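You operate a simulated robot arm through the tools that you are given. There is no shell and no other tool.

You run a simulated robot arm. Do the job below in one go: nothing can be reset, and whatever is moved stays where it is left.

JOB
Strip the old tape off the rope end and leave the core on a sack.
Fine: tear a green sack off the roll, lay it by the mat; peel on to the empty core, stand the core on the sack. Set down upright: empty core.
Where things are to end (x, y in the base frame): green sack within 80 mm of [600, 690].

The check looks at the end state, three seconds after you hand in, the way a careful person would. Anything else that was tipped, shoved, dropped, spilled or broken makes it a failure.

ROBOT AND FRAMES
A 7-joint arm with a three-finger gripper, fixed in place. Base frame: the origin is on the floor under the middle of its stand, x ahead of it, y to its left, z up; the work surface is at about z = 860. Units: mm, degrees, N and s.
It reaches about 1342 mm from its shoulder. Its first joint turns from -166.0 to 166.0 degrees. Payload 2.69 kg.
The tool frame sits at the grasp point between the pads (the TCP): z along the fingers, y along the line on which they close. The tips reach 30 mm beyond it. The gripper opens to 128 mm; its body begins 117 mm behind the TCP.
Orientation is that of the tool frame in the base frame, as [roll, pitch, yaw] about the fixed x, y, z axes, in that order (R = Rz(yaw) Ry(pitch) Rx(roll)). With the fingers straight down and closing along the base's y, the tool's x points along the base's -x, its y along +y and its z along -z.

CONTROLS
- The arm moves only by the tool arm_command. Its arguments are lists of equal length, an entry for each row: "linear": the shift along the tool's x, y, z in mm, a list of three; "delta_rot": the turn, a rotation vector about the tool's x, y, z in rad, a list of three; "hand": the finger opening in mm, from 0 to 128. In form: {"linear": [[dx, dy, dz], ...], "delta_rot": [[ax, ay, az], ...], "hand": [hand, ...]}. A call has 1 to 20 rows; each row shifts and turns the commanded pose from where the row before left it, along the tool's axes as they then stand. Each row takes 0.2 s and may step no farther than 50 mm and 8.6 degrees from the row before; otherwise, or with a gripper value out of range, the whole call is refused. Where a pose cannot be reached the arm comes as near as it can. A force on the tool above 40 N (or 10 N above the force at the start of the call, whichever is more), or a blocked arm, ends the call early, and 0.2 s more pass. The fingers move at their own pace (about 127 mm/s each) and stop on an object; they squeeze with about 41 N. The grip force told is the motor's: it shows also when the fingers shut on nothing. Time passes only in rows, and 0.2 s behind the last, so rows that do not move let the fingers close. It gives the time, the measured TCP pose, the force on the tool (base axes), the opening and the grip force at its end, in the units of the frame above (readings bear some noise), with the torque about the TCP (base axes, N m) and any sound that the robot's microphone picked up, and new pictures: "pictures" is both (left out), scene, wrist or none.
- Cameras (640 x 400 px; columns grow to the right, rows downward): "scene" is fixed at [51.3, -648.8, 1650.2]; the picture's right is [0.72, -0.69, 0.00], its down [-0.41, -0.42, -0.81] and it looks along [0.56, 0.58, -0.59] (base axes); focal length 326 px, centre (320, 200). "wrist" rides on the gripper at [58, 54, -131] in the tool frame; the picture's right is [-0.68, 0.74, 0.00], its down [-0.62, -0.57, -0.55] and it looks along [-0.40, -0.37, 0.84] (tool axes); focal length 234 px, centre (320, 200). There is no depth. A picture from a camera that has moved, and an enlarged one, comes with that camera's place and axes in the base frame and with its lens.
- move_column(by): moves the trunk up (or, below 0, down) by that many mm; the arm rides with it, the base frame stays. It gives what a move gives, with no picture.
- enlarge(camera, box): a new picture of the part [left, top, right, bottom] of that camera's present view, enlarged. It takes no simulated time.
- finish_job(): hands the job in; it is judged then, once.

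Nothing tells you positions but the pictures and the camera data. Unless the task says otherwise, let go and move clear before handing in.

The tools are called after "Call:" by a JSON object that holds its "op" and its "data". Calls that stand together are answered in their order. arm_command: Moves the arm, as the interface text tells. Its arguments: {"type":"object","properties":{"linear":{"type":"array"},"delta_rot":{"type":"array"},"hand":{"type":"array"},"pictures":{"type":"string","enum":["both","scene","wrist","none"]}},"required":["linear","delta_rot","hand"]} The other tools are called the same way: move_column (by) moves the trunk up or down; enlarge (camera, box) takes an enlarged picture of a part of a camera's view; finish_job () hands the job in.

At the start:

```text
time_s: 0.0
eef_pos: [706.9, 199.0, 1178.9]
tcp_rot: [179.9, 0.0, 179.9]
wrist_force: [-0.2, 0.3, 0.1]
wrist_torque: [-0.02, -0.01, 0.0]
opening: 127.9
finger_force: 0.1
trunk travel left (down, up): [-150.0, 200.0]
```

scene: 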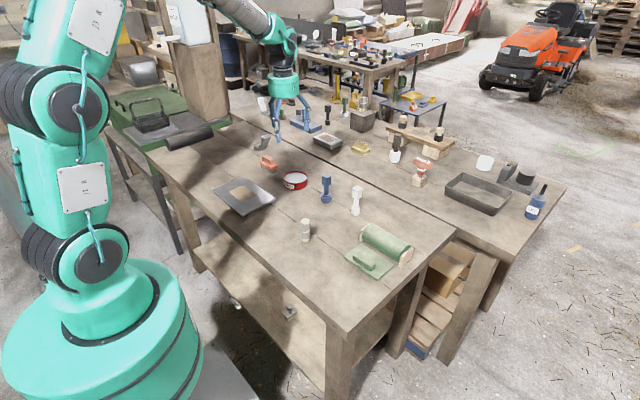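
wrist: 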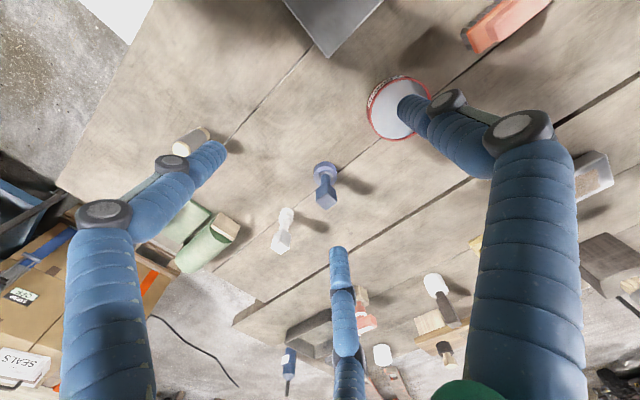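

I see a bench with a mat, a red tape roll, a green roll of sacks, and several small items. I'll enlarge the views to identify the rope end, the tape, and the sack roll before moving.

Call:
{"op": "enlarge", "data": {"camera": "scene", "box": [200, 140, 330, 230]}}

Call:
{"op": "enlarge", "data": {"camera": "scene", "box": [280, 160, 440, 290]}}

Call:
{"op": "enlarge", "data": {"camera": "scene", "box": [240, 80, 400, 180]}}

Call:
{"op": "enlarge", "data": {"camera": "scene", "box": [360, 80, 560, 220]}}

Call:
{"op": "enlarge", "data": {"camera": "wrist", "box": [150, 100, 350, 280]}}

```text
4.44 times, centred on (265, 185) of scene
camera zoom: at [51.3, -648.8, 1650.2], right [0.72, -0.69, 0.0], down [-0.41, -0.42, -0.81], along [0.56, 0.58, -0.59], focal length 1451 px, centre (564, 267)
```

zoom: 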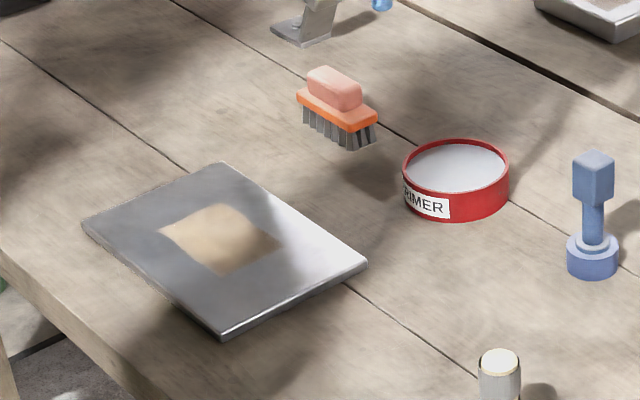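

```text
3.08 times, centred on (360, 225) of scene
camera zoom: at [51.3, -648.8, 1650.2], right [0.72, -0.69, 0.0], down [-0.41, -0.42, -0.81], along [0.56, 0.58, -0.59], focal length 1004 px, centre (197, 123)
```

zoom: 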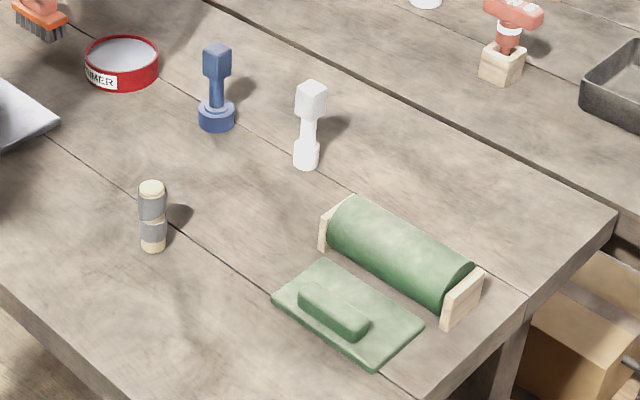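

```text
4.00 times, centred on (320, 130) of scene
camera zoom: at [51.3, -648.8, 1650.2], right [0.72, -0.69, 0.0], down [-0.41, -0.42, -0.81], along [0.56, 0.58, -0.59], focal length 1306 px, centre (320, 480)
```

zoom: 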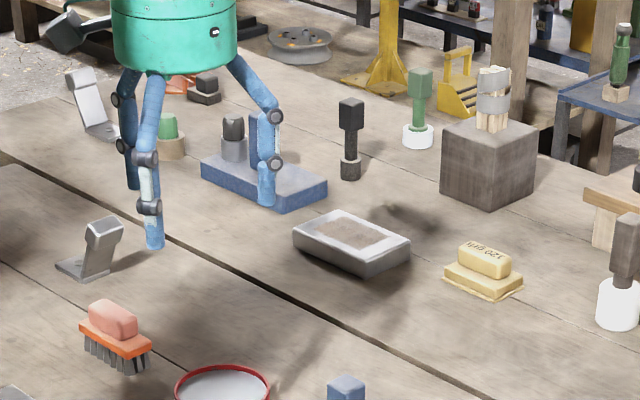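

```text
2.86 times, centred on (460, 150) of scene
camera zoom: at [51.3, -648.8, 1650.2], right [0.72, -0.69, 0.0], down [-0.41, -0.42, -0.81], along [0.56, 0.58, -0.59], focal length 932 px, centre (-80, 343)
```

zoom: 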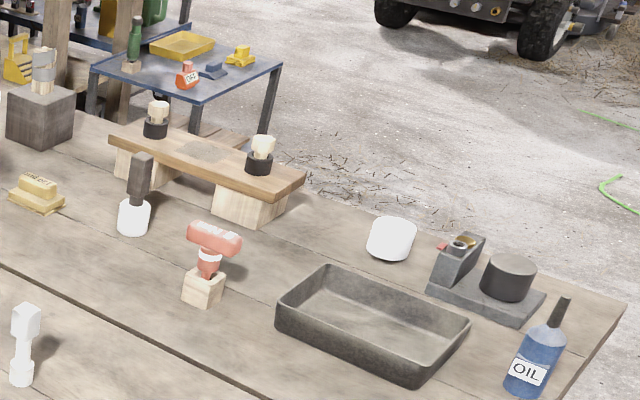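

```text
2.22 times, centred on (250, 190) of wrist
camera zoom: at [648.8, 253.0, 1309.9], right [0.68, 0.74, 0.0], down [0.62, -0.57, 0.55], along [0.4, -0.37, -0.84], focal length 520 px, centre (476, 222)
```

zoom: 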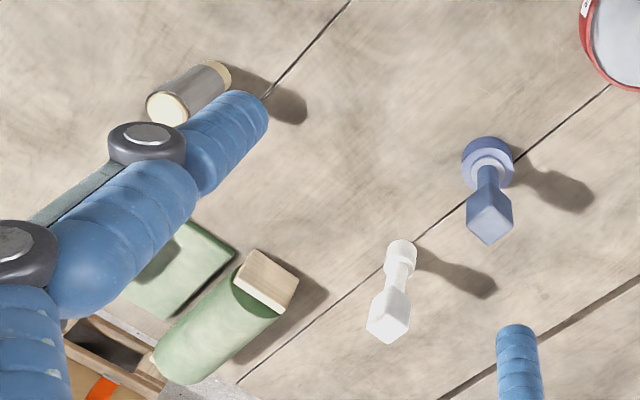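

The bench has many items and I need to identify the rope end, the core, the mat and the sack roll. I'll look closer at the left area and individual objects.

Call:
{"op": "enlarge", "data": {"camera": "scene", "box": [100, 60, 260, 180]}}

Call:
{"op": "enlarge", "data": {"camera": "scene", "box": [285, 200, 335, 250]}}

Call:
{"op": "enlarge", "data": {"camera": "scene", "box": [340, 80, 460, 190]}}

Call:
{"op": "enlarge", "data": {"camera": "scene", "box": [250, 85, 350, 150]}}

Call:
{"op": "enlarge", "data": {"camera": "scene", "box": [340, 215, 420, 285]}}

Call:
{"op": "enlarge", "data": {"camera": "scene", "box": [300, 0, 480, 120]}}

```text
3.33 times, centred on (180, 120) of scene
camera zoom: at [51.3, -648.8, 1650.2], right [0.72, -0.69, 0.0], down [-0.41, -0.42, -0.81], along [0.56, 0.58, -0.59], focal length 1088 px, centre (787, 467)
```

zoom: 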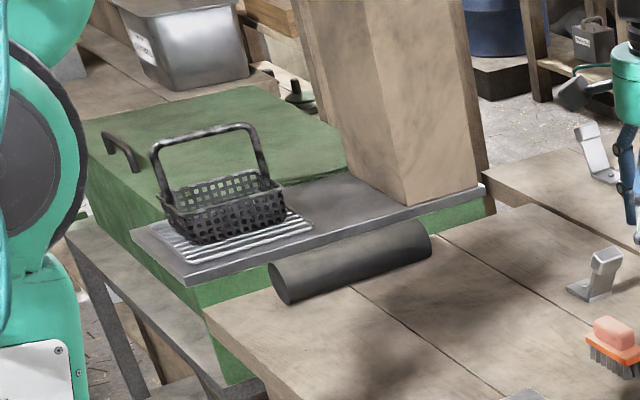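

```text
8.00 times, centred on (310, 225) of scene
camera zoom: at [51.3, -648.8, 1650.2], right [0.72, -0.69, 0.0], down [-0.41, -0.42, -0.81], along [0.56, 0.58, -0.59], focal length 2611 px, centre (400, 0)
```

zoom: 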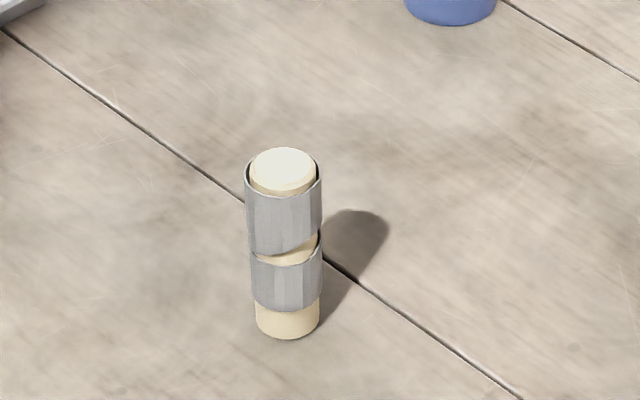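

```text
3.64 times, centred on (400, 135) of scene
camera zoom: at [51.3, -648.8, 1650.2], right [0.72, -0.69, 0.0], down [-0.41, -0.42, -0.81], along [0.56, 0.58, -0.59], focal length 1187 px, centre (29, 436)
```

zoom: 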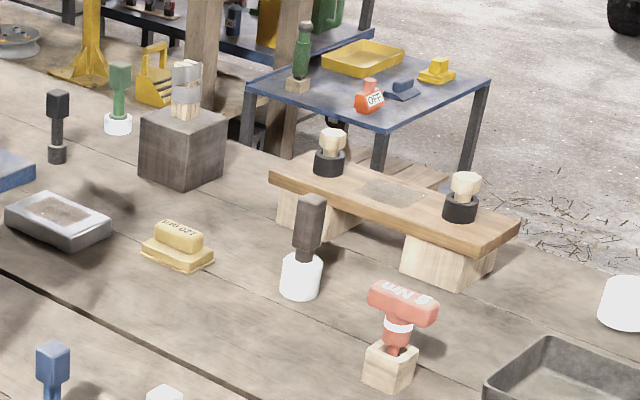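

```text
6.15 times, centred on (300, 118) of scene
camera zoom: at [51.3, -648.8, 1650.2], right [0.72, -0.69, 0.0], down [-0.41, -0.42, -0.81], along [0.56, 0.58, -0.59], focal length 2008 px, centre (443, 708)
```

zoom: 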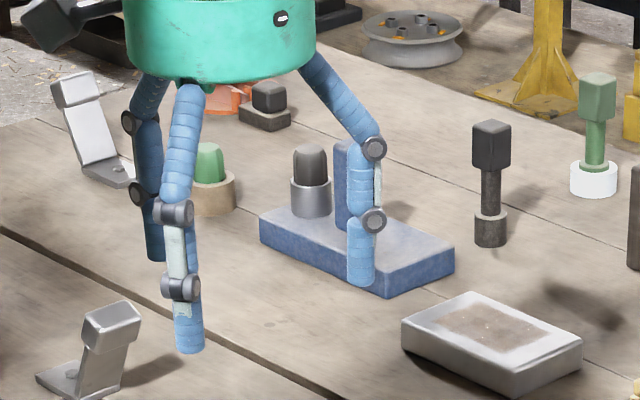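

```text
5.71 times, centred on (380, 250) of scene
camera zoom: at [51.3, -648.8, 1650.2], right [0.72, -0.69, 0.0], down [-0.41, -0.42, -0.81], along [0.56, 0.58, -0.59], focal length 1865 px, centre (-23, -86)
```

zoom: 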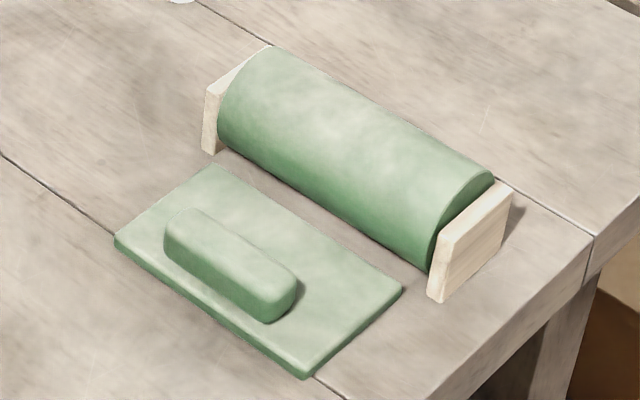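

```text
3.33 times, centred on (390, 60) of scene
camera zoom: at [51.3, -648.8, 1650.2], right [0.72, -0.69, 0.0], down [-0.41, -0.42, -0.81], along [0.56, 0.58, -0.59], focal length 1088 px, centre (87, 667)
```

zoom: 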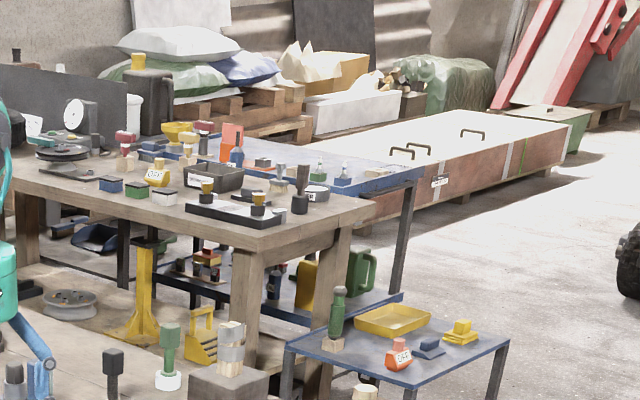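

The only reachable taped item is the short cream cylinder with a grey helical wrap, near (598, -10). I take it as the rope end, whose core is left once the tape is peeled. The green sheet with a lump beside the roll, near (690, -220), looks like the sack. I'll bring the wrist camera over the cylinder for a closer look.

Call:
{"op": "arm_command", "data": {"linear": [[31.5, -22.5, 20], [31.5, -22.5, 20], [31.5, -22.5, 20], [31.5, -22.5, 20], [31.5, -22.5, 20], [31.5, -22.5, 20], [0, 0, 0]], "delta_rot": [[0, 0, 0], [0, 0, 0], [0, 0, 0], [0, 0, 0], [0, 0, 0], [0, 0, 0], [0, 0, 0]], "hand": [128, 128, 128, 128, 128, 128, 128]}}

```text
time_s: 1.6
eef_pos: [517.4, 62.0, 1059.1]
tcp_rot: [179.9, 0.0, 180.0]
wrist_force: [-0.9, -0.5, -0.2]
wrist_torque: [-0.01, -0.03, -0.01]
opening: 127.8
finger_force: 0.1
trunk travel left (down, up): [-150.0, 200.0]
camera wrist: at [458.9, 117.3, 1189.5], right [0.68, 0.74, 0.0], down [0.62, -0.57, 0.55], along [0.4, -0.37, -0.84], focal length 234 px, centre (320, 200)
```

scene: 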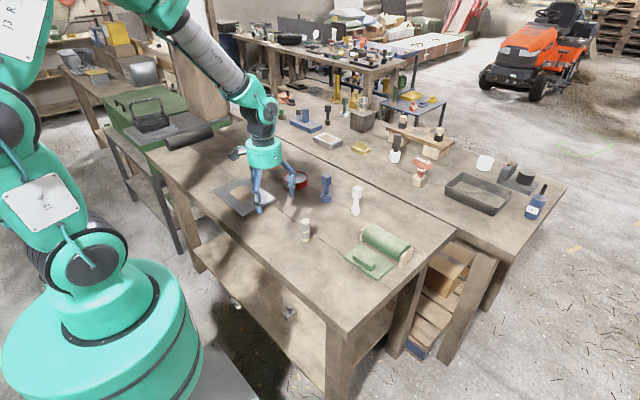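
wrist: 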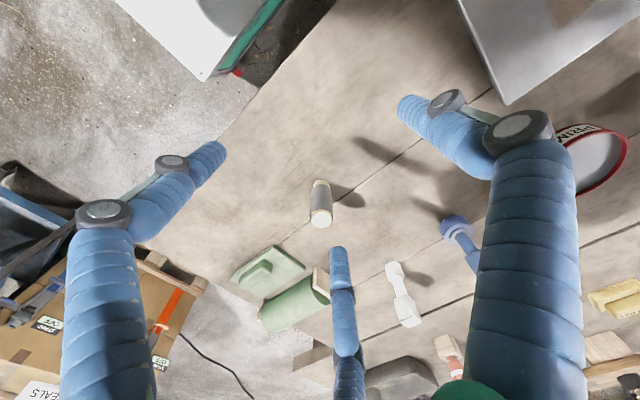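

The cylinder is in view at the wrist camera. I'll enlarge it and the sack.

Call:
{"op": "enlarge", "data": {"camera": "wrist", "box": [280, 165, 360, 240]}}

Call:
{"op": "enlarge", "data": {"camera": "wrist", "box": [220, 220, 420, 345]}}

Call:
{"op": "enlarge", "data": {"camera": "wrist", "box": [420, 0, 640, 130]}}

Call:
{"op": "enlarge", "data": {"camera": "scene", "box": [285, 205, 325, 250]}}

```text
5.33 times, centred on (320, 202) of wrist
camera zoom: at [458.9, 117.3, 1189.5], right [0.68, 0.74, 0.0], down [0.62, -0.57, 0.55], along [0.4, -0.37, -0.84], focal length 1249 px, centre (320, 187)
```

zoom: 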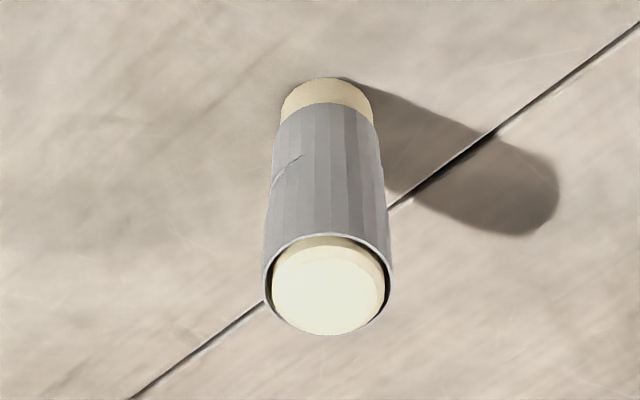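

```text
3.20 times, centred on (320, 282) of wrist
camera zoom: at [458.9, 117.3, 1189.5], right [0.68, 0.74, 0.0], down [0.62, -0.57, 0.55], along [0.4, -0.37, -0.84], focal length 749 px, centre (320, -64)
```

zoom: 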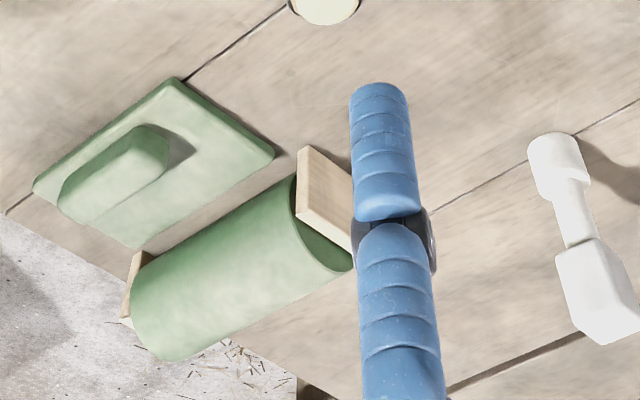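

```text
2.91 times, centred on (530, 65) of wrist
camera zoom: at [458.9, 117.3, 1189.5], right [0.68, 0.74, 0.0], down [0.62, -0.57, 0.55], along [0.4, -0.37, -0.84], focal length 681 px, centre (-291, 593)
```

zoom: 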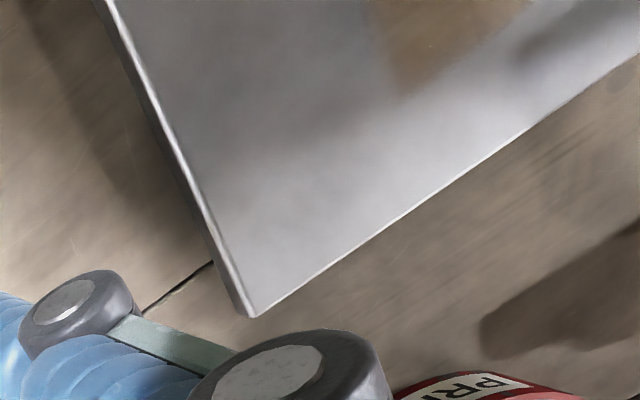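

```text
8.89 times, centred on (305, 228) of scene
camera zoom: at [51.3, -648.8, 1650.2], right [0.72, -0.69, 0.0], down [-0.41, -0.42, -0.81], along [0.56, 0.58, -0.59], focal length 2901 px, centre (453, -44)
```

zoom: 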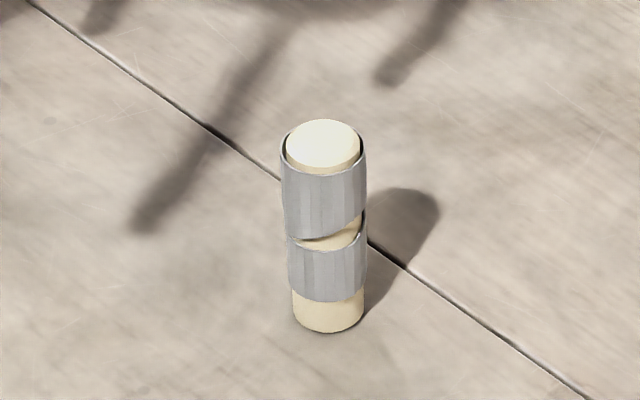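

The grey tape is a helical sleeve around the cream core. I need to see its other side and look for a free end, so I'll turn the wrist about the vertical and look from the opposite side.

Call:
{"op": "arm_command", "data": {"linear": [[0, 0, 0], [0, 0, 0], [0, 0, 0], [0, 0, 0], [0, 0, 0], [0, 0, 0], [0, 0, 0], [0, 0, 0], [0, 0, 0], [0, 0, 0]], "delta_rot": [[0, 0, 0.149], [0, 0, 0.149], [0, 0, 0.149], [0, 0, 0.149], [0, 0, 0.149], [0, 0, 0.149], [0, 0, 0.149], [0, 0, 0.149], [0, 0, 0.149], [0, 0, 0.149]], "hand": [128, 128, 128, 128, 128, 128, 128, 128, 128, 128], "pictures": "wrist"}}

```text
time_s: 3.8
eef_pos: [518.8, 64.0, 1058.8]
tcp_rot: [-180.0, 0.0, 94.5]
wrist_force: [-0.4, 0.3, 0.1]
wrist_torque: [0.0, -0.04, 0.0]
opening: 128.0
finger_force: 0.0
trunk travel left (down, up): [-150.0, 200.0]
camera wrist: at [567.1, 126.9, 1190.1], right [0.79, -0.62, 0.0], down [-0.52, -0.66, 0.55], along [-0.34, -0.43, -0.84], focal length 234 px, centre (320, 200)
```

wrist: 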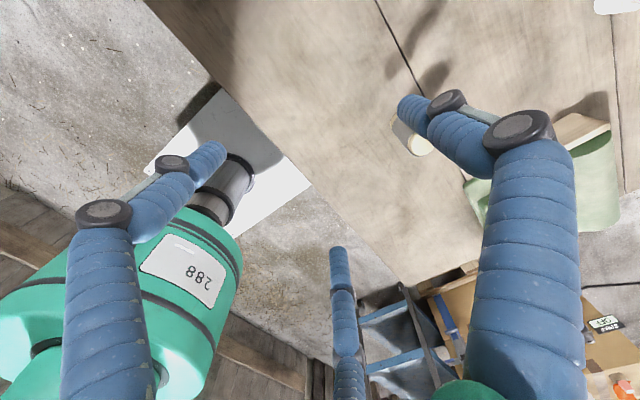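

The camera now sits on the +x+y side of the tool. I'll shift so the cylinder comes to the centre of its view from that side.

Call:
{"op": "arm_command", "data": {"linear": [[-0.6, 36.6, 0], [-0.6, 36.6, 0], [-0.6, 36.6, 0], [-0.6, 36.6, 0], [0, 0, 0]], "delta_rot": [[0, 0, 0], [0, 0, 0], [0, 0, 0], [0, 0, 0], [0, 0, 0]], "hand": [128, 128, 128, 128, 128], "pictures": "none"}}

Call:
{"op": "enlarge", "data": {"camera": "wrist", "box": [260, 150, 380, 240]}}

```text
time_s: 5.0
eef_pos: [664.7, 72.3, 1058.4]
tcp_rot: [-179.9, 0.0, 94.6]
wrist_force: [0.3, -1.5, -0.8]
wrist_torque: [0.0, 0.05, 0.02]
opening: 127.7
finger_force: 0.1
trunk travel left (down, up): [-150.0, 200.0]
```

```text
4.44 times, centred on (320, 195) of wrist
camera zoom: at [714.8, 136.4, 1189.4], right [0.79, -0.62, 0.0], down [-0.51, -0.66, 0.55], along [-0.34, -0.43, -0.84], focal length 1041 px, centre (320, 222)
```

zoom: 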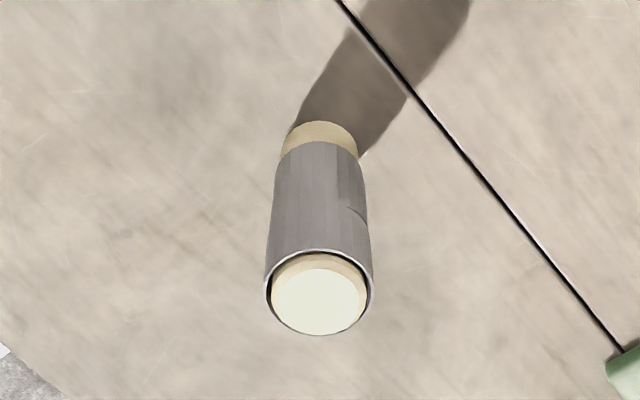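

A slit in the sleeve is visible towards the -y side. I'll turn on another quarter turn to see it face on.

Call:
{"op": "arm_command", "data": {"linear": [[0, 0, 0], [0, 0, 0], [0, 0, 0], [0, 0, 0], [0, 0, 0], [0, 0, 0], [0, 0, 0], [0, 0, 0], [0, 0, 0], [0, 0, 0]], "delta_rot": [[0, 0, 0.149], [0, 0, 0.149], [0, 0, 0.149], [0, 0, 0.149], [0, 0, 0.149], [0, 0, 0.149], [0, 0, 0.149], [0, 0, 0.149], [0, 0, 0.149], [0, 0, 0.149]], "hand": [128, 128, 128, 128, 128, 128, 128, 128, 128, 128], "pictures": "wrist"}}

```text
time_s: 7.2
eef_pos: [667.2, 67.8, 1056.2]
tcp_rot: [-179.4, 0.0, 13.1]
wrist_force: [0.8, 0.7, -0.8]
wrist_torque: [0.01, 0.1, 0.0]
opening: 128.3
finger_force: 0.0
out of reach, approached as far as the arm can: row 10
trunk travel left (down, up): [-150.0, 200.0]
camera wrist: at [735.4, 28.4, 1186.6], right [-0.49, -0.87, -0.01], down [-0.73, 0.4, 0.55], along [-0.48, 0.28, -0.83], focal length 234 px, centre (320, 200)
```

wrist: 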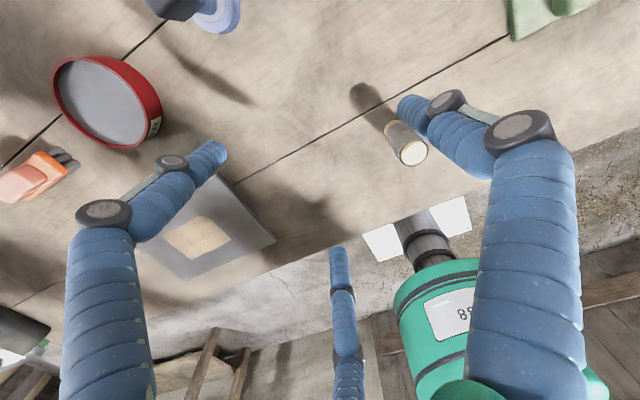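

The wrist is at its turning limit here (yaw ≈ 13°). I'll back off one step and shift to bring the cylinder into the centre from the +x-y side.

Call:
{"op": "arm_command", "data": {"linear": [[0, 0, 0], [-2, 34, 0], [-2, 34, 0], [-2, 34, 0], [-2, 34, 0], [0, 0, 0]], "delta_rot": [[0, 0, -0.149], [0, 0, 0], [0, 0, 0], [0, 0, 0], [0, 0, 0], [0, 0, 0]], "hand": [128, 128, 128, 128, 128, 128], "pictures": "wrist"}}

Call:
{"op": "enlarge", "data": {"camera": "wrist", "box": [260, 150, 380, 240]}}

```text
time_s: 8.6
eef_pos: [707.1, -61.6, 1055.2]
tcp_rot: [-179.3, -0.3, 21.7]
wrist_force: [-0.2, -0.4, -0.6]
wrist_torque: [0.09, 0.02, 0.02]
opening: 128.0
finger_force: 0.0
trunk travel left (down, up): [-150.0, 200.0]
camera wrist: at [781.8, -91.3, 1185.9], right [-0.35, -0.93, -0.01], down [-0.78, 0.29, 0.55], along [-0.51, 0.2, -0.83], focal length 234 px, centre (320, 200)
```

wrist: 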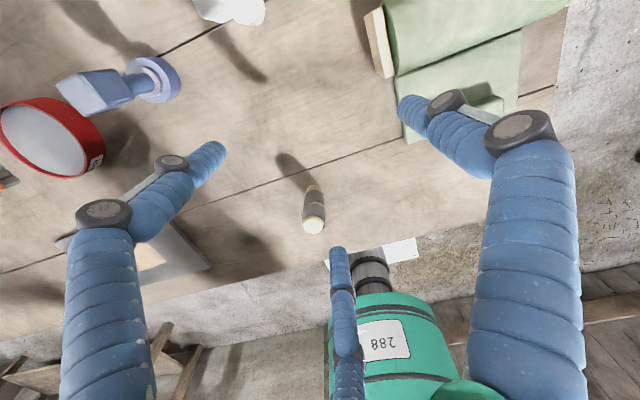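

```text
4.44 times, centred on (320, 195) of wrist
camera zoom: at [781.8, -91.3, 1185.9], right [-0.35, -0.93, -0.01], down [-0.78, 0.29, 0.55], along [-0.51, 0.2, -0.83], focal length 1041 px, centre (320, 222)
```

zoom: 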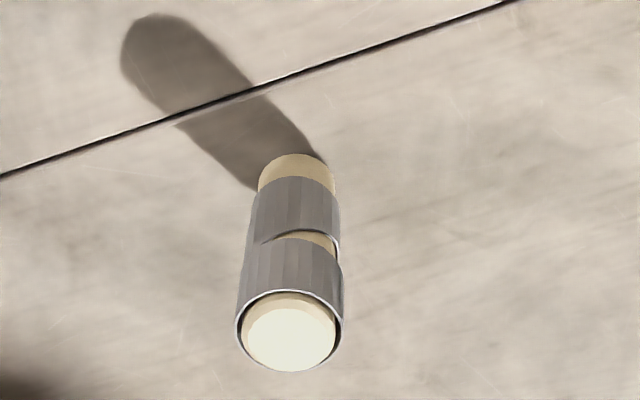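

I see the slit lies on the -y side; no loose tab is visible. The sack takes up x 631–720, y -297 to -160, with a grip lump near (656, -222). Before grasping I'll turn the wrist to yaw ≈ 90 and see how the three fingers close in free air.

Call:
{"op": "arm_command", "data": {"linear": [[0, 0, -10], [0, 0, -10], [0, 0, 0], [0, 0, 0], [0, 0, 0], [0, 0, 0], [0, 0, 0], [0, 0, 0], [0, 0, 0], [0, 0, 0]], "delta_rot": [[0, 0, -0.149], [0, 0, -0.149], [0, 0, -0.149], [0, 0, -0.149], [0, 0, -0.149], [0, 0, -0.149], [0, 0, -0.149], [0, 0, -0.149], [0, 0, 0], [0, 0, 0]], "hand": [128, 128, 128, 128, 128, 128, 60, 60, 60, 60], "pictures": "both"}}

Call:
{"op": "arm_command", "data": {"linear": [[0, 0, 0], [0, 0, 0], [0, 0, 0]], "delta_rot": [[0, 0, 0], [0, 0, 0], [0, 0, 0]], "hand": [10, 10, 10], "pictures": "wrist"}}

```text
time_s: 10.8
eef_pos: [708.0, -61.3, 1073.9]
tcp_rot: [-179.9, -0.6, 90.2]
wrist_force: [-0.1, 0.1, 0.4]
wrist_torque: [-0.03, 0.02, 0.0]
opening: 60.0
finger_force: 0.0
trunk travel left (down, up): [-150.0, 200.0]
camera wrist: at [761.2, -3.7, 1207.6], right [0.74, -0.67, -0.01], down [-0.56, -0.62, 0.54], along [-0.37, -0.4, -0.84], focal length 234 px, centre (320, 200)
```

scene: 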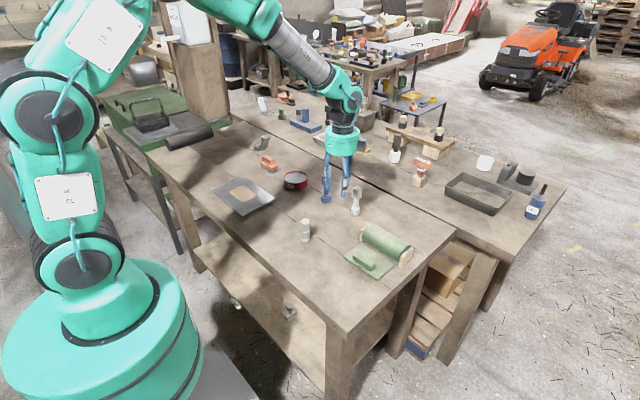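
wrist: 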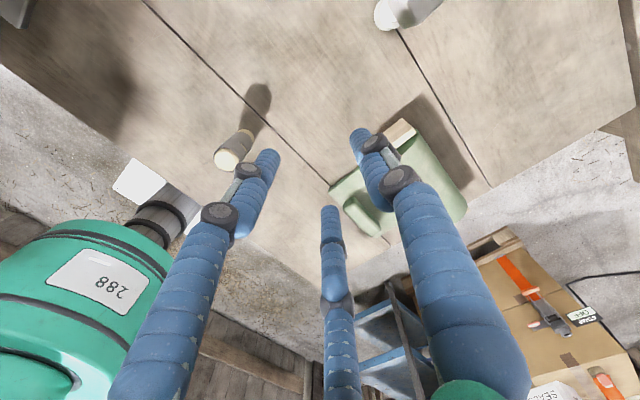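

```text
time_s: 11.6
eef_pos: [707.9, -61.7, 1075.5]
tcp_rot: [-180.0, -0.7, 90.0]
wrist_force: [-0.2, -0.1, 0.2]
wrist_torque: [-0.01, 0.02, 0.01]
opening: 10.1
finger_force: 0.2
trunk travel left (down, up): [-150.0, 200.0]
camera wrist: at [761.2, -3.7, 1207.6], right [0.74, -0.68, -0.01], down [-0.56, -0.62, 0.54], along [-0.37, -0.4, -0.84], focal length 234 px, centre (320, 200)
```

wrist: 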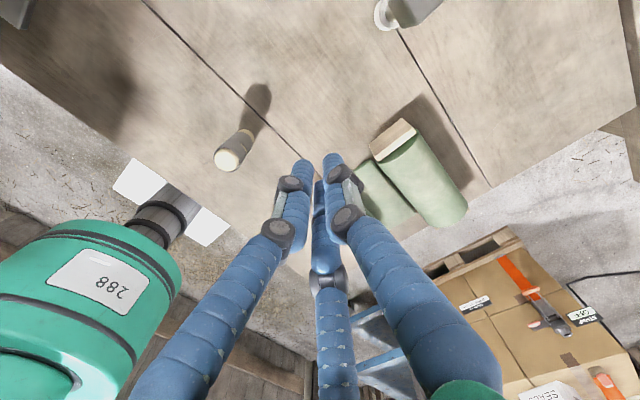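

The three fingers close radially (pads at half the opening from the axis). I'll go above the sack lump with the hand at 70 mm and check its position from close up.

Call:
{"op": "arm_command", "data": {"linear": [[-40, -15, 15], [-40, -15, 15], [-40, -15, 15], [-40, -15, 15], [0, 0, 0]], "delta_rot": [[0, 0, 0], [0, 0, 0], [0, 0, 0], [0, 0, 0], [0, 0, 0]], "hand": [70, 70, 70, 70, 70], "pictures": "both"}}

Call:
{"op": "enlarge", "data": {"camera": "wrist", "box": [200, 100, 440, 250]}}

Call:
{"op": "enlarge", "data": {"camera": "scene", "box": [320, 190, 440, 290]}}

```text
time_s: 12.8
eef_pos: [646.9, -223.0, 1012.7]
tcp_rot: [179.9, -0.7, 90.1]
wrist_force: [0.1, -0.7, -0.3]
wrist_torque: [0.06, -0.02, 0.02]
opening: 70.0
finger_force: 0.0
trunk travel left (down, up): [-150.0, 200.0]
camera wrist: at [700.8, -164.4, 1145.2], right [0.74, -0.68, -0.01], down [-0.56, -0.62, 0.54], along [-0.37, -0.4, -0.84], focal length 234 px, centre (320, 200)
```

scene: 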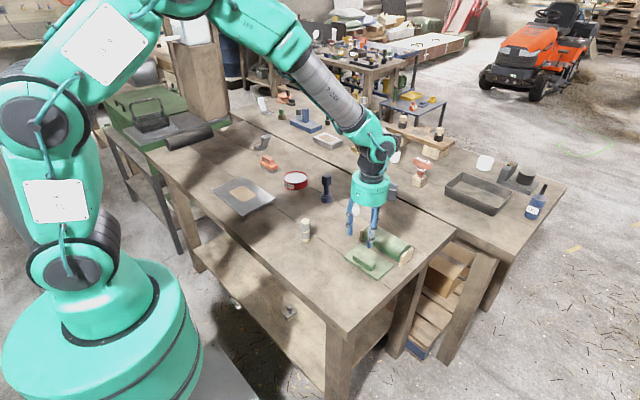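
wrist: 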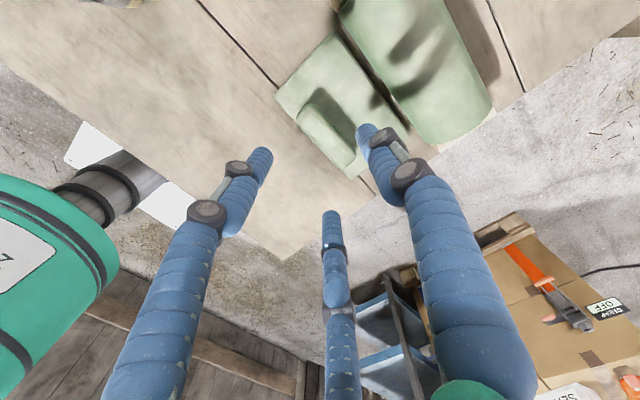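

```text
2.67 times, centred on (320, 175) of wrist
camera zoom: at [700.8, -164.4, 1145.2], right [0.74, -0.68, -0.01], down [-0.56, -0.62, 0.54], along [-0.37, -0.4, -0.84], focal length 624 px, centre (320, 267)
```

zoom: 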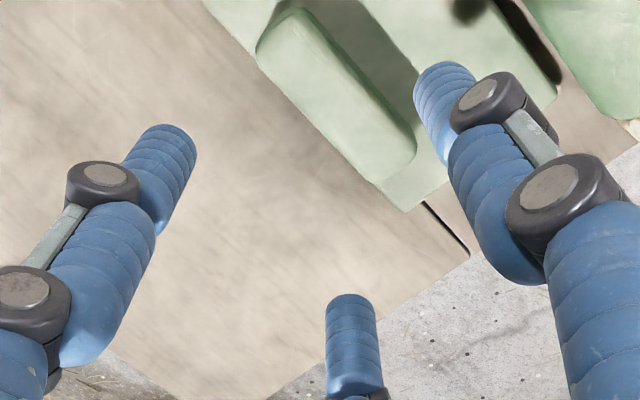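

```text
4.00 times, centred on (380, 240) of scene
camera zoom: at [51.3, -648.8, 1650.2], right [0.72, -0.69, 0.0], down [-0.41, -0.42, -0.81], along [0.56, 0.58, -0.59], focal length 1306 px, centre (80, 40)
```

zoom: 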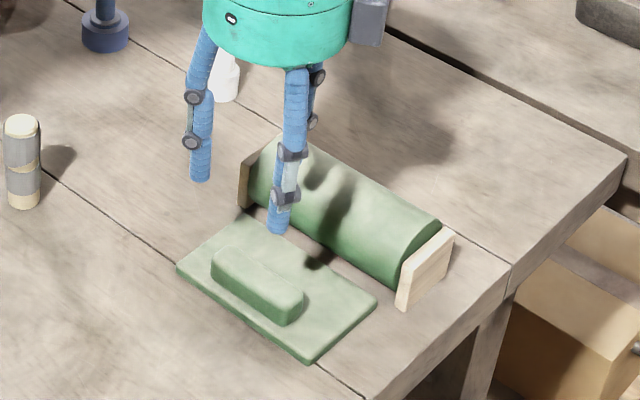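

The lump is centred near (655, -225), its top about z 888. I'll go straight down around it, tips just above the sheet, stopping a little high first.

Call:
{"op": "arm_command", "data": {"linear": [[-2, 0, 25], [0, 0, 25], [0, 0, 25], [0, 0, 15], [0, 0, 8], [0, 0, 0]], "delta_rot": [[0, 0, 0], [0, 0, 0], [0, 0, 0], [0, 0, 0], [0, 0, 0], [0, 0, 0]], "hand": [70, 70, 70, 70, 70, 70], "pictures": "both"}}

Call:
{"op": "enlarge", "data": {"camera": "wrist", "box": [200, 100, 440, 250]}}

Call:
{"op": "enlarge", "data": {"camera": "scene", "box": [320, 190, 440, 290]}}

```text
time_s: 14.2
eef_pos: [646.7, -221.6, 915.9]
tcp_rot: [-179.8, -0.6, 90.0]
wrist_force: [-0.7, 0.0, -0.2]
wrist_torque: [-0.01, 0.01, -0.04]
opening: 70.1
finger_force: 0.0
trunk travel left (down, up): [-150.0, 200.0]
camera wrist: at [701.1, -164.1, 1047.6], right [0.74, -0.68, -0.01], down [-0.56, -0.62, 0.54], along [-0.37, -0.4, -0.84], focal length 234 px, centre (320, 200)
```

scene: 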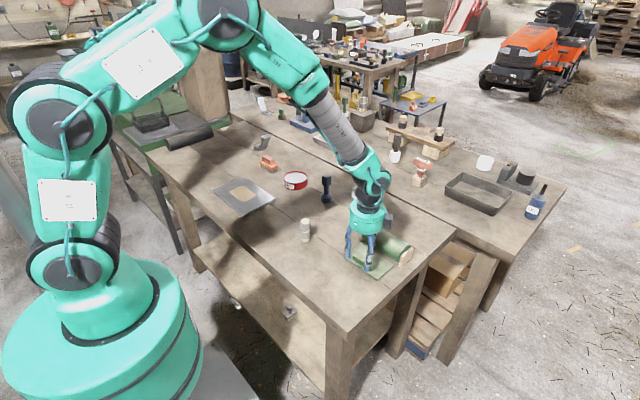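
wrist: 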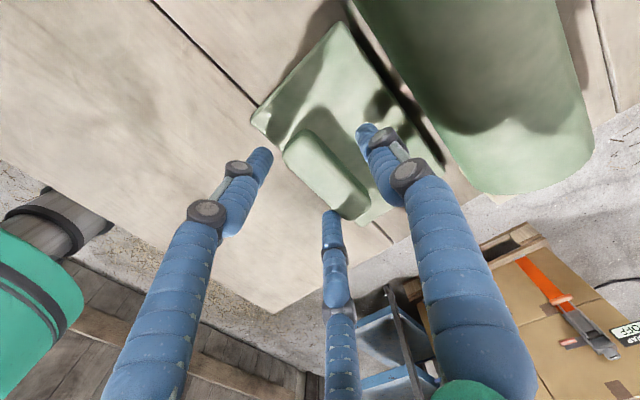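

```text
2.67 times, centred on (320, 175) of wrist
camera zoom: at [701.1, -164.1, 1047.6], right [0.74, -0.68, -0.01], down [-0.56, -0.62, 0.54], along [-0.37, -0.4, -0.84], focal length 624 px, centre (320, 267)
```

zoom: 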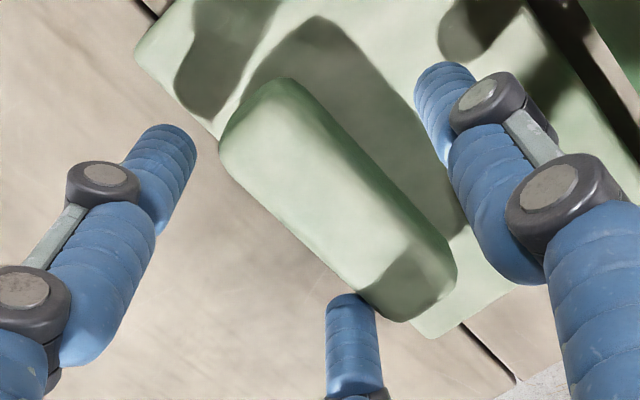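

```text
4.00 times, centred on (380, 240) of scene
camera zoom: at [51.3, -648.8, 1650.2], right [0.72, -0.69, 0.0], down [-0.41, -0.42, -0.81], along [0.56, 0.58, -0.59], focal length 1306 px, centre (80, 40)
```

zoom: 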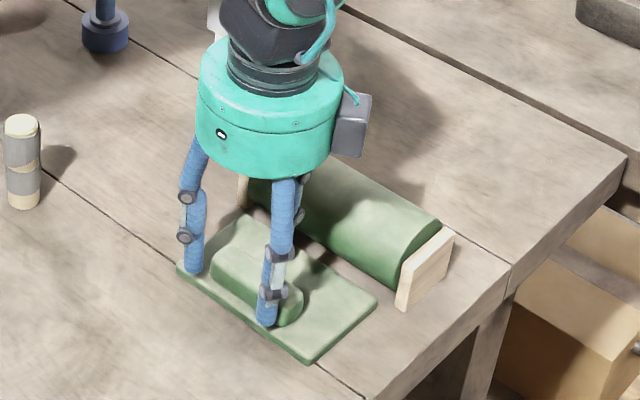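

The lump measures about x 636–666, y -190 to -262. I'll shift 4 mm to -x, lower the tips to just above the sheet, and close.

Call:
{"op": "arm_command", "data": {"linear": [[-3, -4, 0], [0, 0, 4], [0, 0, 4], [0, 0, 3], [0, 0, 0]], "delta_rot": [[0, 0, 0], [0, 0, 0], [0, 0, 0], [0, 0, 0], [0, 0, 0]], "hand": [74, 74, 74, 74, 74], "pictures": "wrist"}}

Call:
{"op": "enlarge", "data": {"camera": "scene", "box": [335, 210, 415, 280]}}

```text
time_s: 15.4
eef_pos: [644.3, -224.7, 905.5]
tcp_rot: [180.0, -0.6, 90.1]
wrist_force: [-1.1, 0.3, 0.6]
wrist_torque: [0.02, 0.0, 0.0]
opening: 73.7
finger_force: 0.0
trunk travel left (down, up): [-150.0, 200.0]
camera wrist: at [697.7, -166.9, 1037.2], right [0.74, -0.68, -0.01], down [-0.56, -0.62, 0.54], along [-0.37, -0.4, -0.84], focal length 234 px, centre (320, 200)
```

wrist: 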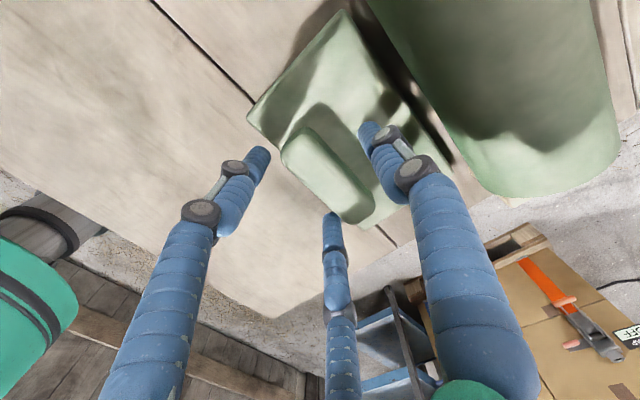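

```text
5.71 times, centred on (375, 245) of scene
camera zoom: at [51.3, -648.8, 1650.2], right [0.72, -0.69, 0.0], down [-0.41, -0.42, -0.81], along [0.56, 0.58, -0.59], focal length 1865 px, centre (6, -57)
```

zoom: 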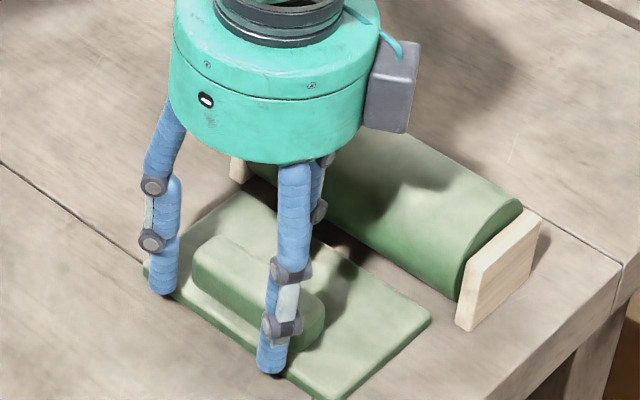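

The fingers stand around the lump with the tips just above the sheet. Closing now.

Call:
{"op": "arm_command", "data": {"linear": [[0, 0, 0], [0, 0, 0], [0, 0, 0], [0, 0, 0]], "delta_rot": [[0, 0, 0], [0, 0, 0], [0, 0, 0], [0, 0, 0]], "hand": [50, 40, 20, 20], "pictures": "both"}}

Call:
{"op": "enlarge", "data": {"camera": "wrist", "box": [200, 100, 440, 250]}}

Call:
{"op": "enlarge", "data": {"camera": "scene", "box": [335, 210, 415, 280]}}

```text
time_s: 16.4
eef_pos: [644.2, -223.9, 903.9]
tcp_rot: [179.9, -0.5, 90.1]
wrist_force: [0.4, 0.8, 0.7]
wrist_torque: [-0.02, -0.12, -0.04]
opening: 40.4
finger_force: 41.3
trunk travel left (down, up): [-150.0, 200.0]
camera wrist: at [697.7, -166.9, 1037.2], right [0.74, -0.68, -0.01], down [-0.56, -0.62, 0.54], along [-0.37, -0.4, -0.84], focal length 234 px, centre (320, 200)
```

scene: 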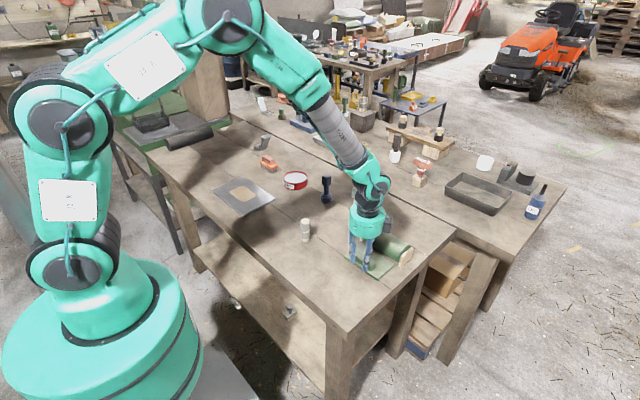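
wrist: 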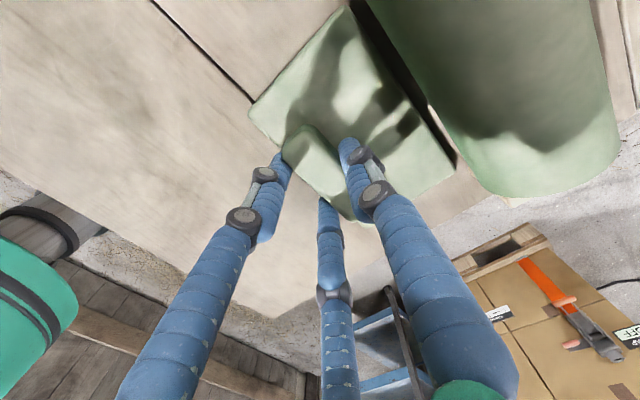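

```text
2.67 times, centred on (320, 175) of wrist
camera zoom: at [697.7, -166.9, 1037.2], right [0.74, -0.68, -0.01], down [-0.56, -0.62, 0.54], along [-0.37, -0.4, -0.84], focal length 624 px, centre (320, 267)
```

zoom: 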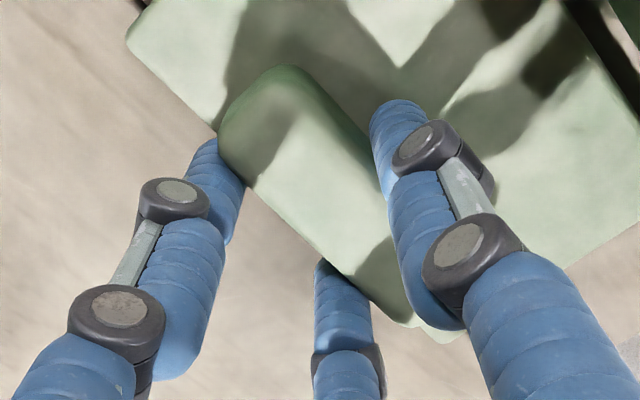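

```text
5.71 times, centred on (375, 245) of scene
camera zoom: at [51.3, -648.8, 1650.2], right [0.72, -0.69, 0.0], down [-0.41, -0.42, -0.81], along [0.56, 0.58, -0.59], focal length 1865 px, centre (6, -57)
```

zoom: 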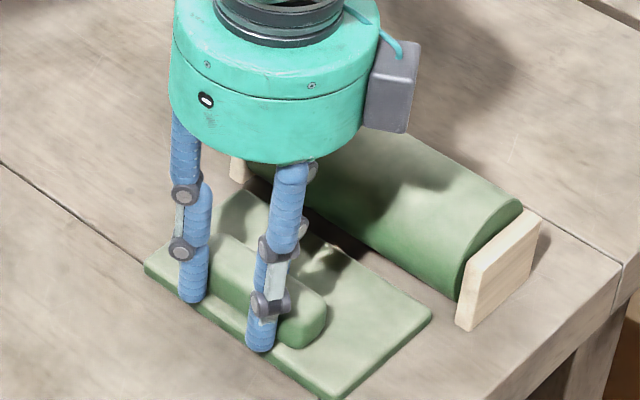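

The lump is held (40 mm, 41 N). I'll pull the sack away from the roll along -x in small steps, watching the force and the roll.

Call:
{"op": "arm_command", "data": {"linear": [[0, -3, 0], [0, -3, 0]], "delta_rot": [[0, 0, 0], [0, 0, 0]], "hand": [20, 20], "pictures": "none"}}

Call:
{"op": "enlarge", "data": {"camera": "scene", "box": [335, 210, 415, 280]}}

```text
time_s: 17.0
eef_pos: [637.1, -224.6, 903.8]
tcp_rot: [-179.9, -0.6, 90.1]
wrist_force: [-0.1, -0.1, 2.6]
wrist_torque: [-0.03, -0.14, 0.04]
opening: 39.9
finger_force: 41.1
trunk travel left (down, up): [-150.0, 200.0]
```

```text
5.71 times, centred on (375, 245) of scene
camera zoom: at [51.3, -648.8, 1650.2], right [0.72, -0.69, 0.0], down [-0.41, -0.42, -0.81], along [0.56, 0.58, -0.59], focal length 1865 px, centre (6, -57)
```

zoom: 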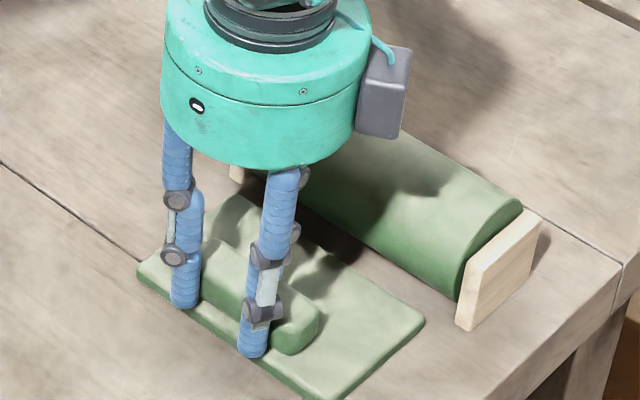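

The sack slid 7 mm with almost no force and the roll stayed put. I'll keep drawing it away.

Call:
{"op": "arm_command", "data": {"linear": [[0, -4, 0], [0, -5, 0], [0, -5, 0], [0, -5, 0]], "delta_rot": [[0, 0, 0], [0, 0, 0], [0, 0, 0], [0, 0, 0]], "hand": [20, 20, 20, 20], "pictures": "none"}}

Call:
{"op": "enlarge", "data": {"camera": "scene", "box": [335, 210, 415, 280]}}

```text
time_s: 18.0
eef_pos: [617.0, -224.7, 905.1]
tcp_rot: [-179.9, -0.5, 90.1]
wrist_force: [-1.6, 0.5, 7.9]
wrist_torque: [-0.19, -0.23, 0.01]
opening: 40.0
finger_force: 40.9
trunk travel left (down, up): [-150.0, 200.0]
```

```text
5.71 times, centred on (375, 245) of scene
camera zoom: at [51.3, -648.8, 1650.2], right [0.72, -0.69, 0.0], down [-0.41, -0.42, -0.81], along [0.56, 0.58, -0.59], focal length 1865 px, centre (6, -57)
```

zoom: 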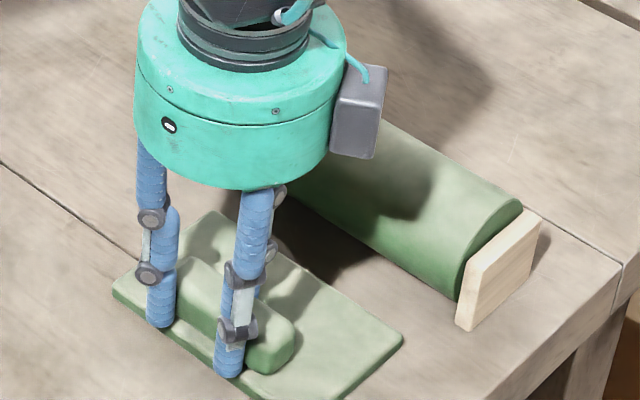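

There is now an upward force of about 8 N, as if the sheet presses on the bench. I'll raise it slightly and see if it hangs free.

Call:
{"op": "arm_command", "data": {"linear": [[0, 0, -2], [0, 0, -3], [0, 0, 0]], "delta_rot": [[0, 0, 0], [0, 0, 0], [0, 0, 0]], "hand": [20, 20, 20], "pictures": "wrist"}}

Call:
{"op": "enlarge", "data": {"camera": "scene", "box": [325, 210, 415, 285]}}

```text
time_s: 18.8
eef_pos: [618.2, -223.8, 910.1]
tcp_rot: [-179.9, -0.6, 90.1]
wrist_force: [0.0, 0.0, -0.8]
wrist_torque: [0.02, 0.02, -0.04]
opening: 40.0
finger_force: 40.9
trunk travel left (down, up): [-150.0, 200.0]
camera wrist: at [672.2, -166.7, 1041.9], right [0.74, -0.68, -0.01], down [-0.56, -0.62, 0.54], along [-0.37, -0.4, -0.84], focal length 234 px, centre (320, 200)
```

wrist: 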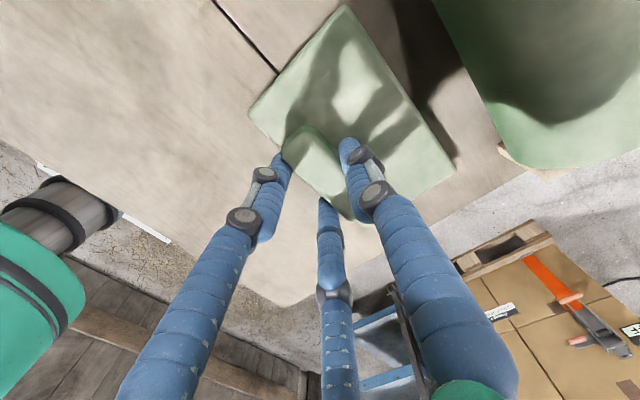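

```text
5.33 times, centred on (370, 248) of scene
camera zoom: at [51.3, -648.8, 1650.2], right [0.72, -0.69, 0.0], down [-0.41, -0.42, -0.81], along [0.56, 0.58, -0.59], focal length 1741 px, centre (53, -53)
```

zoom: 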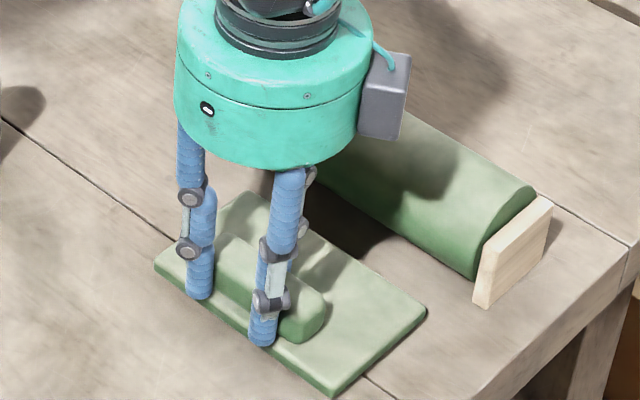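

The sack now hangs free of the bench and the roll has not moved. I'll lift it well up and check it is no longer joined.

Call:
{"op": "arm_command", "data": {"linear": [[0, -5, -10], [0, -5, -20], [0, 0, -30], [0, 0, -30], [0, 0, -30], [0, 0, -30], [0, 0, -20], [0, 0, 0]], "delta_rot": [[0, 0, 0], [0, 0, 0], [0, 0, 0], [0, 0, 0], [0, 0, 0], [0, 0, 0], [0, 0, 0], [0, 0, 0]], "hand": [20, 20, 20, 20, 20, 20, 20, 20], "pictures": "both"}}

Call:
{"op": "enlarge", "data": {"camera": "scene", "box": [300, 170, 440, 280]}}

```text
time_s: 20.6
eef_pos: [608.7, -226.2, 1081.1]
tcp_rot: [-179.8, -0.6, 90.1]
wrist_force: [0.2, 0.5, 0.1]
wrist_torque: [-0.01, -0.01, 0.01]
opening: 40.1
finger_force: 41.0
trunk travel left (down, up): [-150.0, 200.0]
camera wrist: at [662.4, -168.9, 1212.5], right [0.74, -0.68, -0.01], down [-0.56, -0.62, 0.54], along [-0.37, -0.4, -0.84], focal length 234 px, centre (320, 200)
```

scene: 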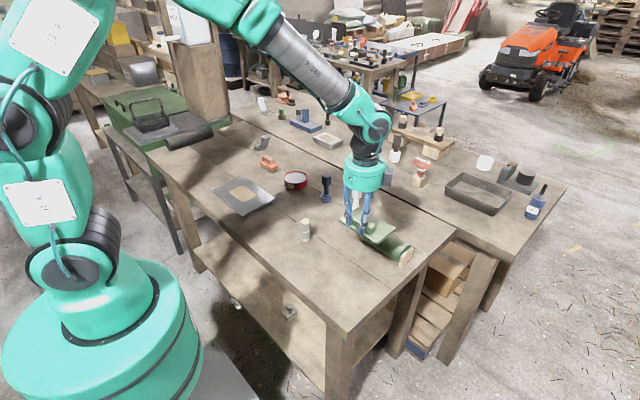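
wrist: 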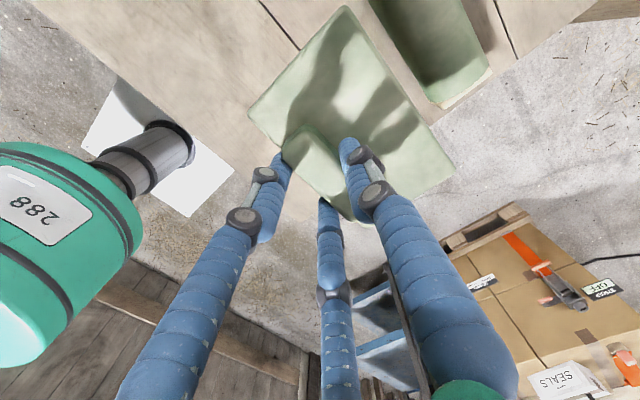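

```text
3.64 times, centred on (370, 225) of scene
camera zoom: at [51.3, -648.8, 1650.2], right [0.72, -0.69, 0.0], down [-0.41, -0.42, -0.81], along [0.56, 0.58, -0.59], focal length 1187 px, centre (138, 109)
```

zoom: 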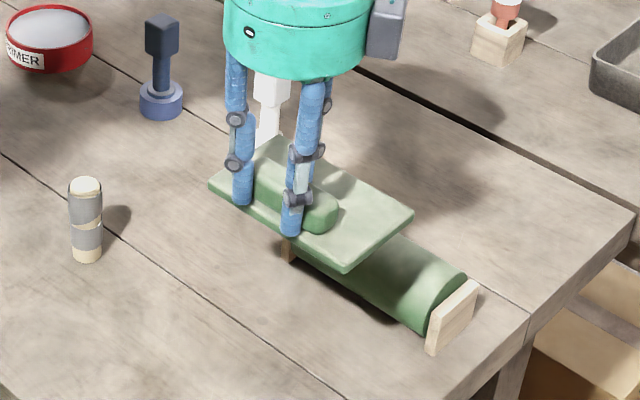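

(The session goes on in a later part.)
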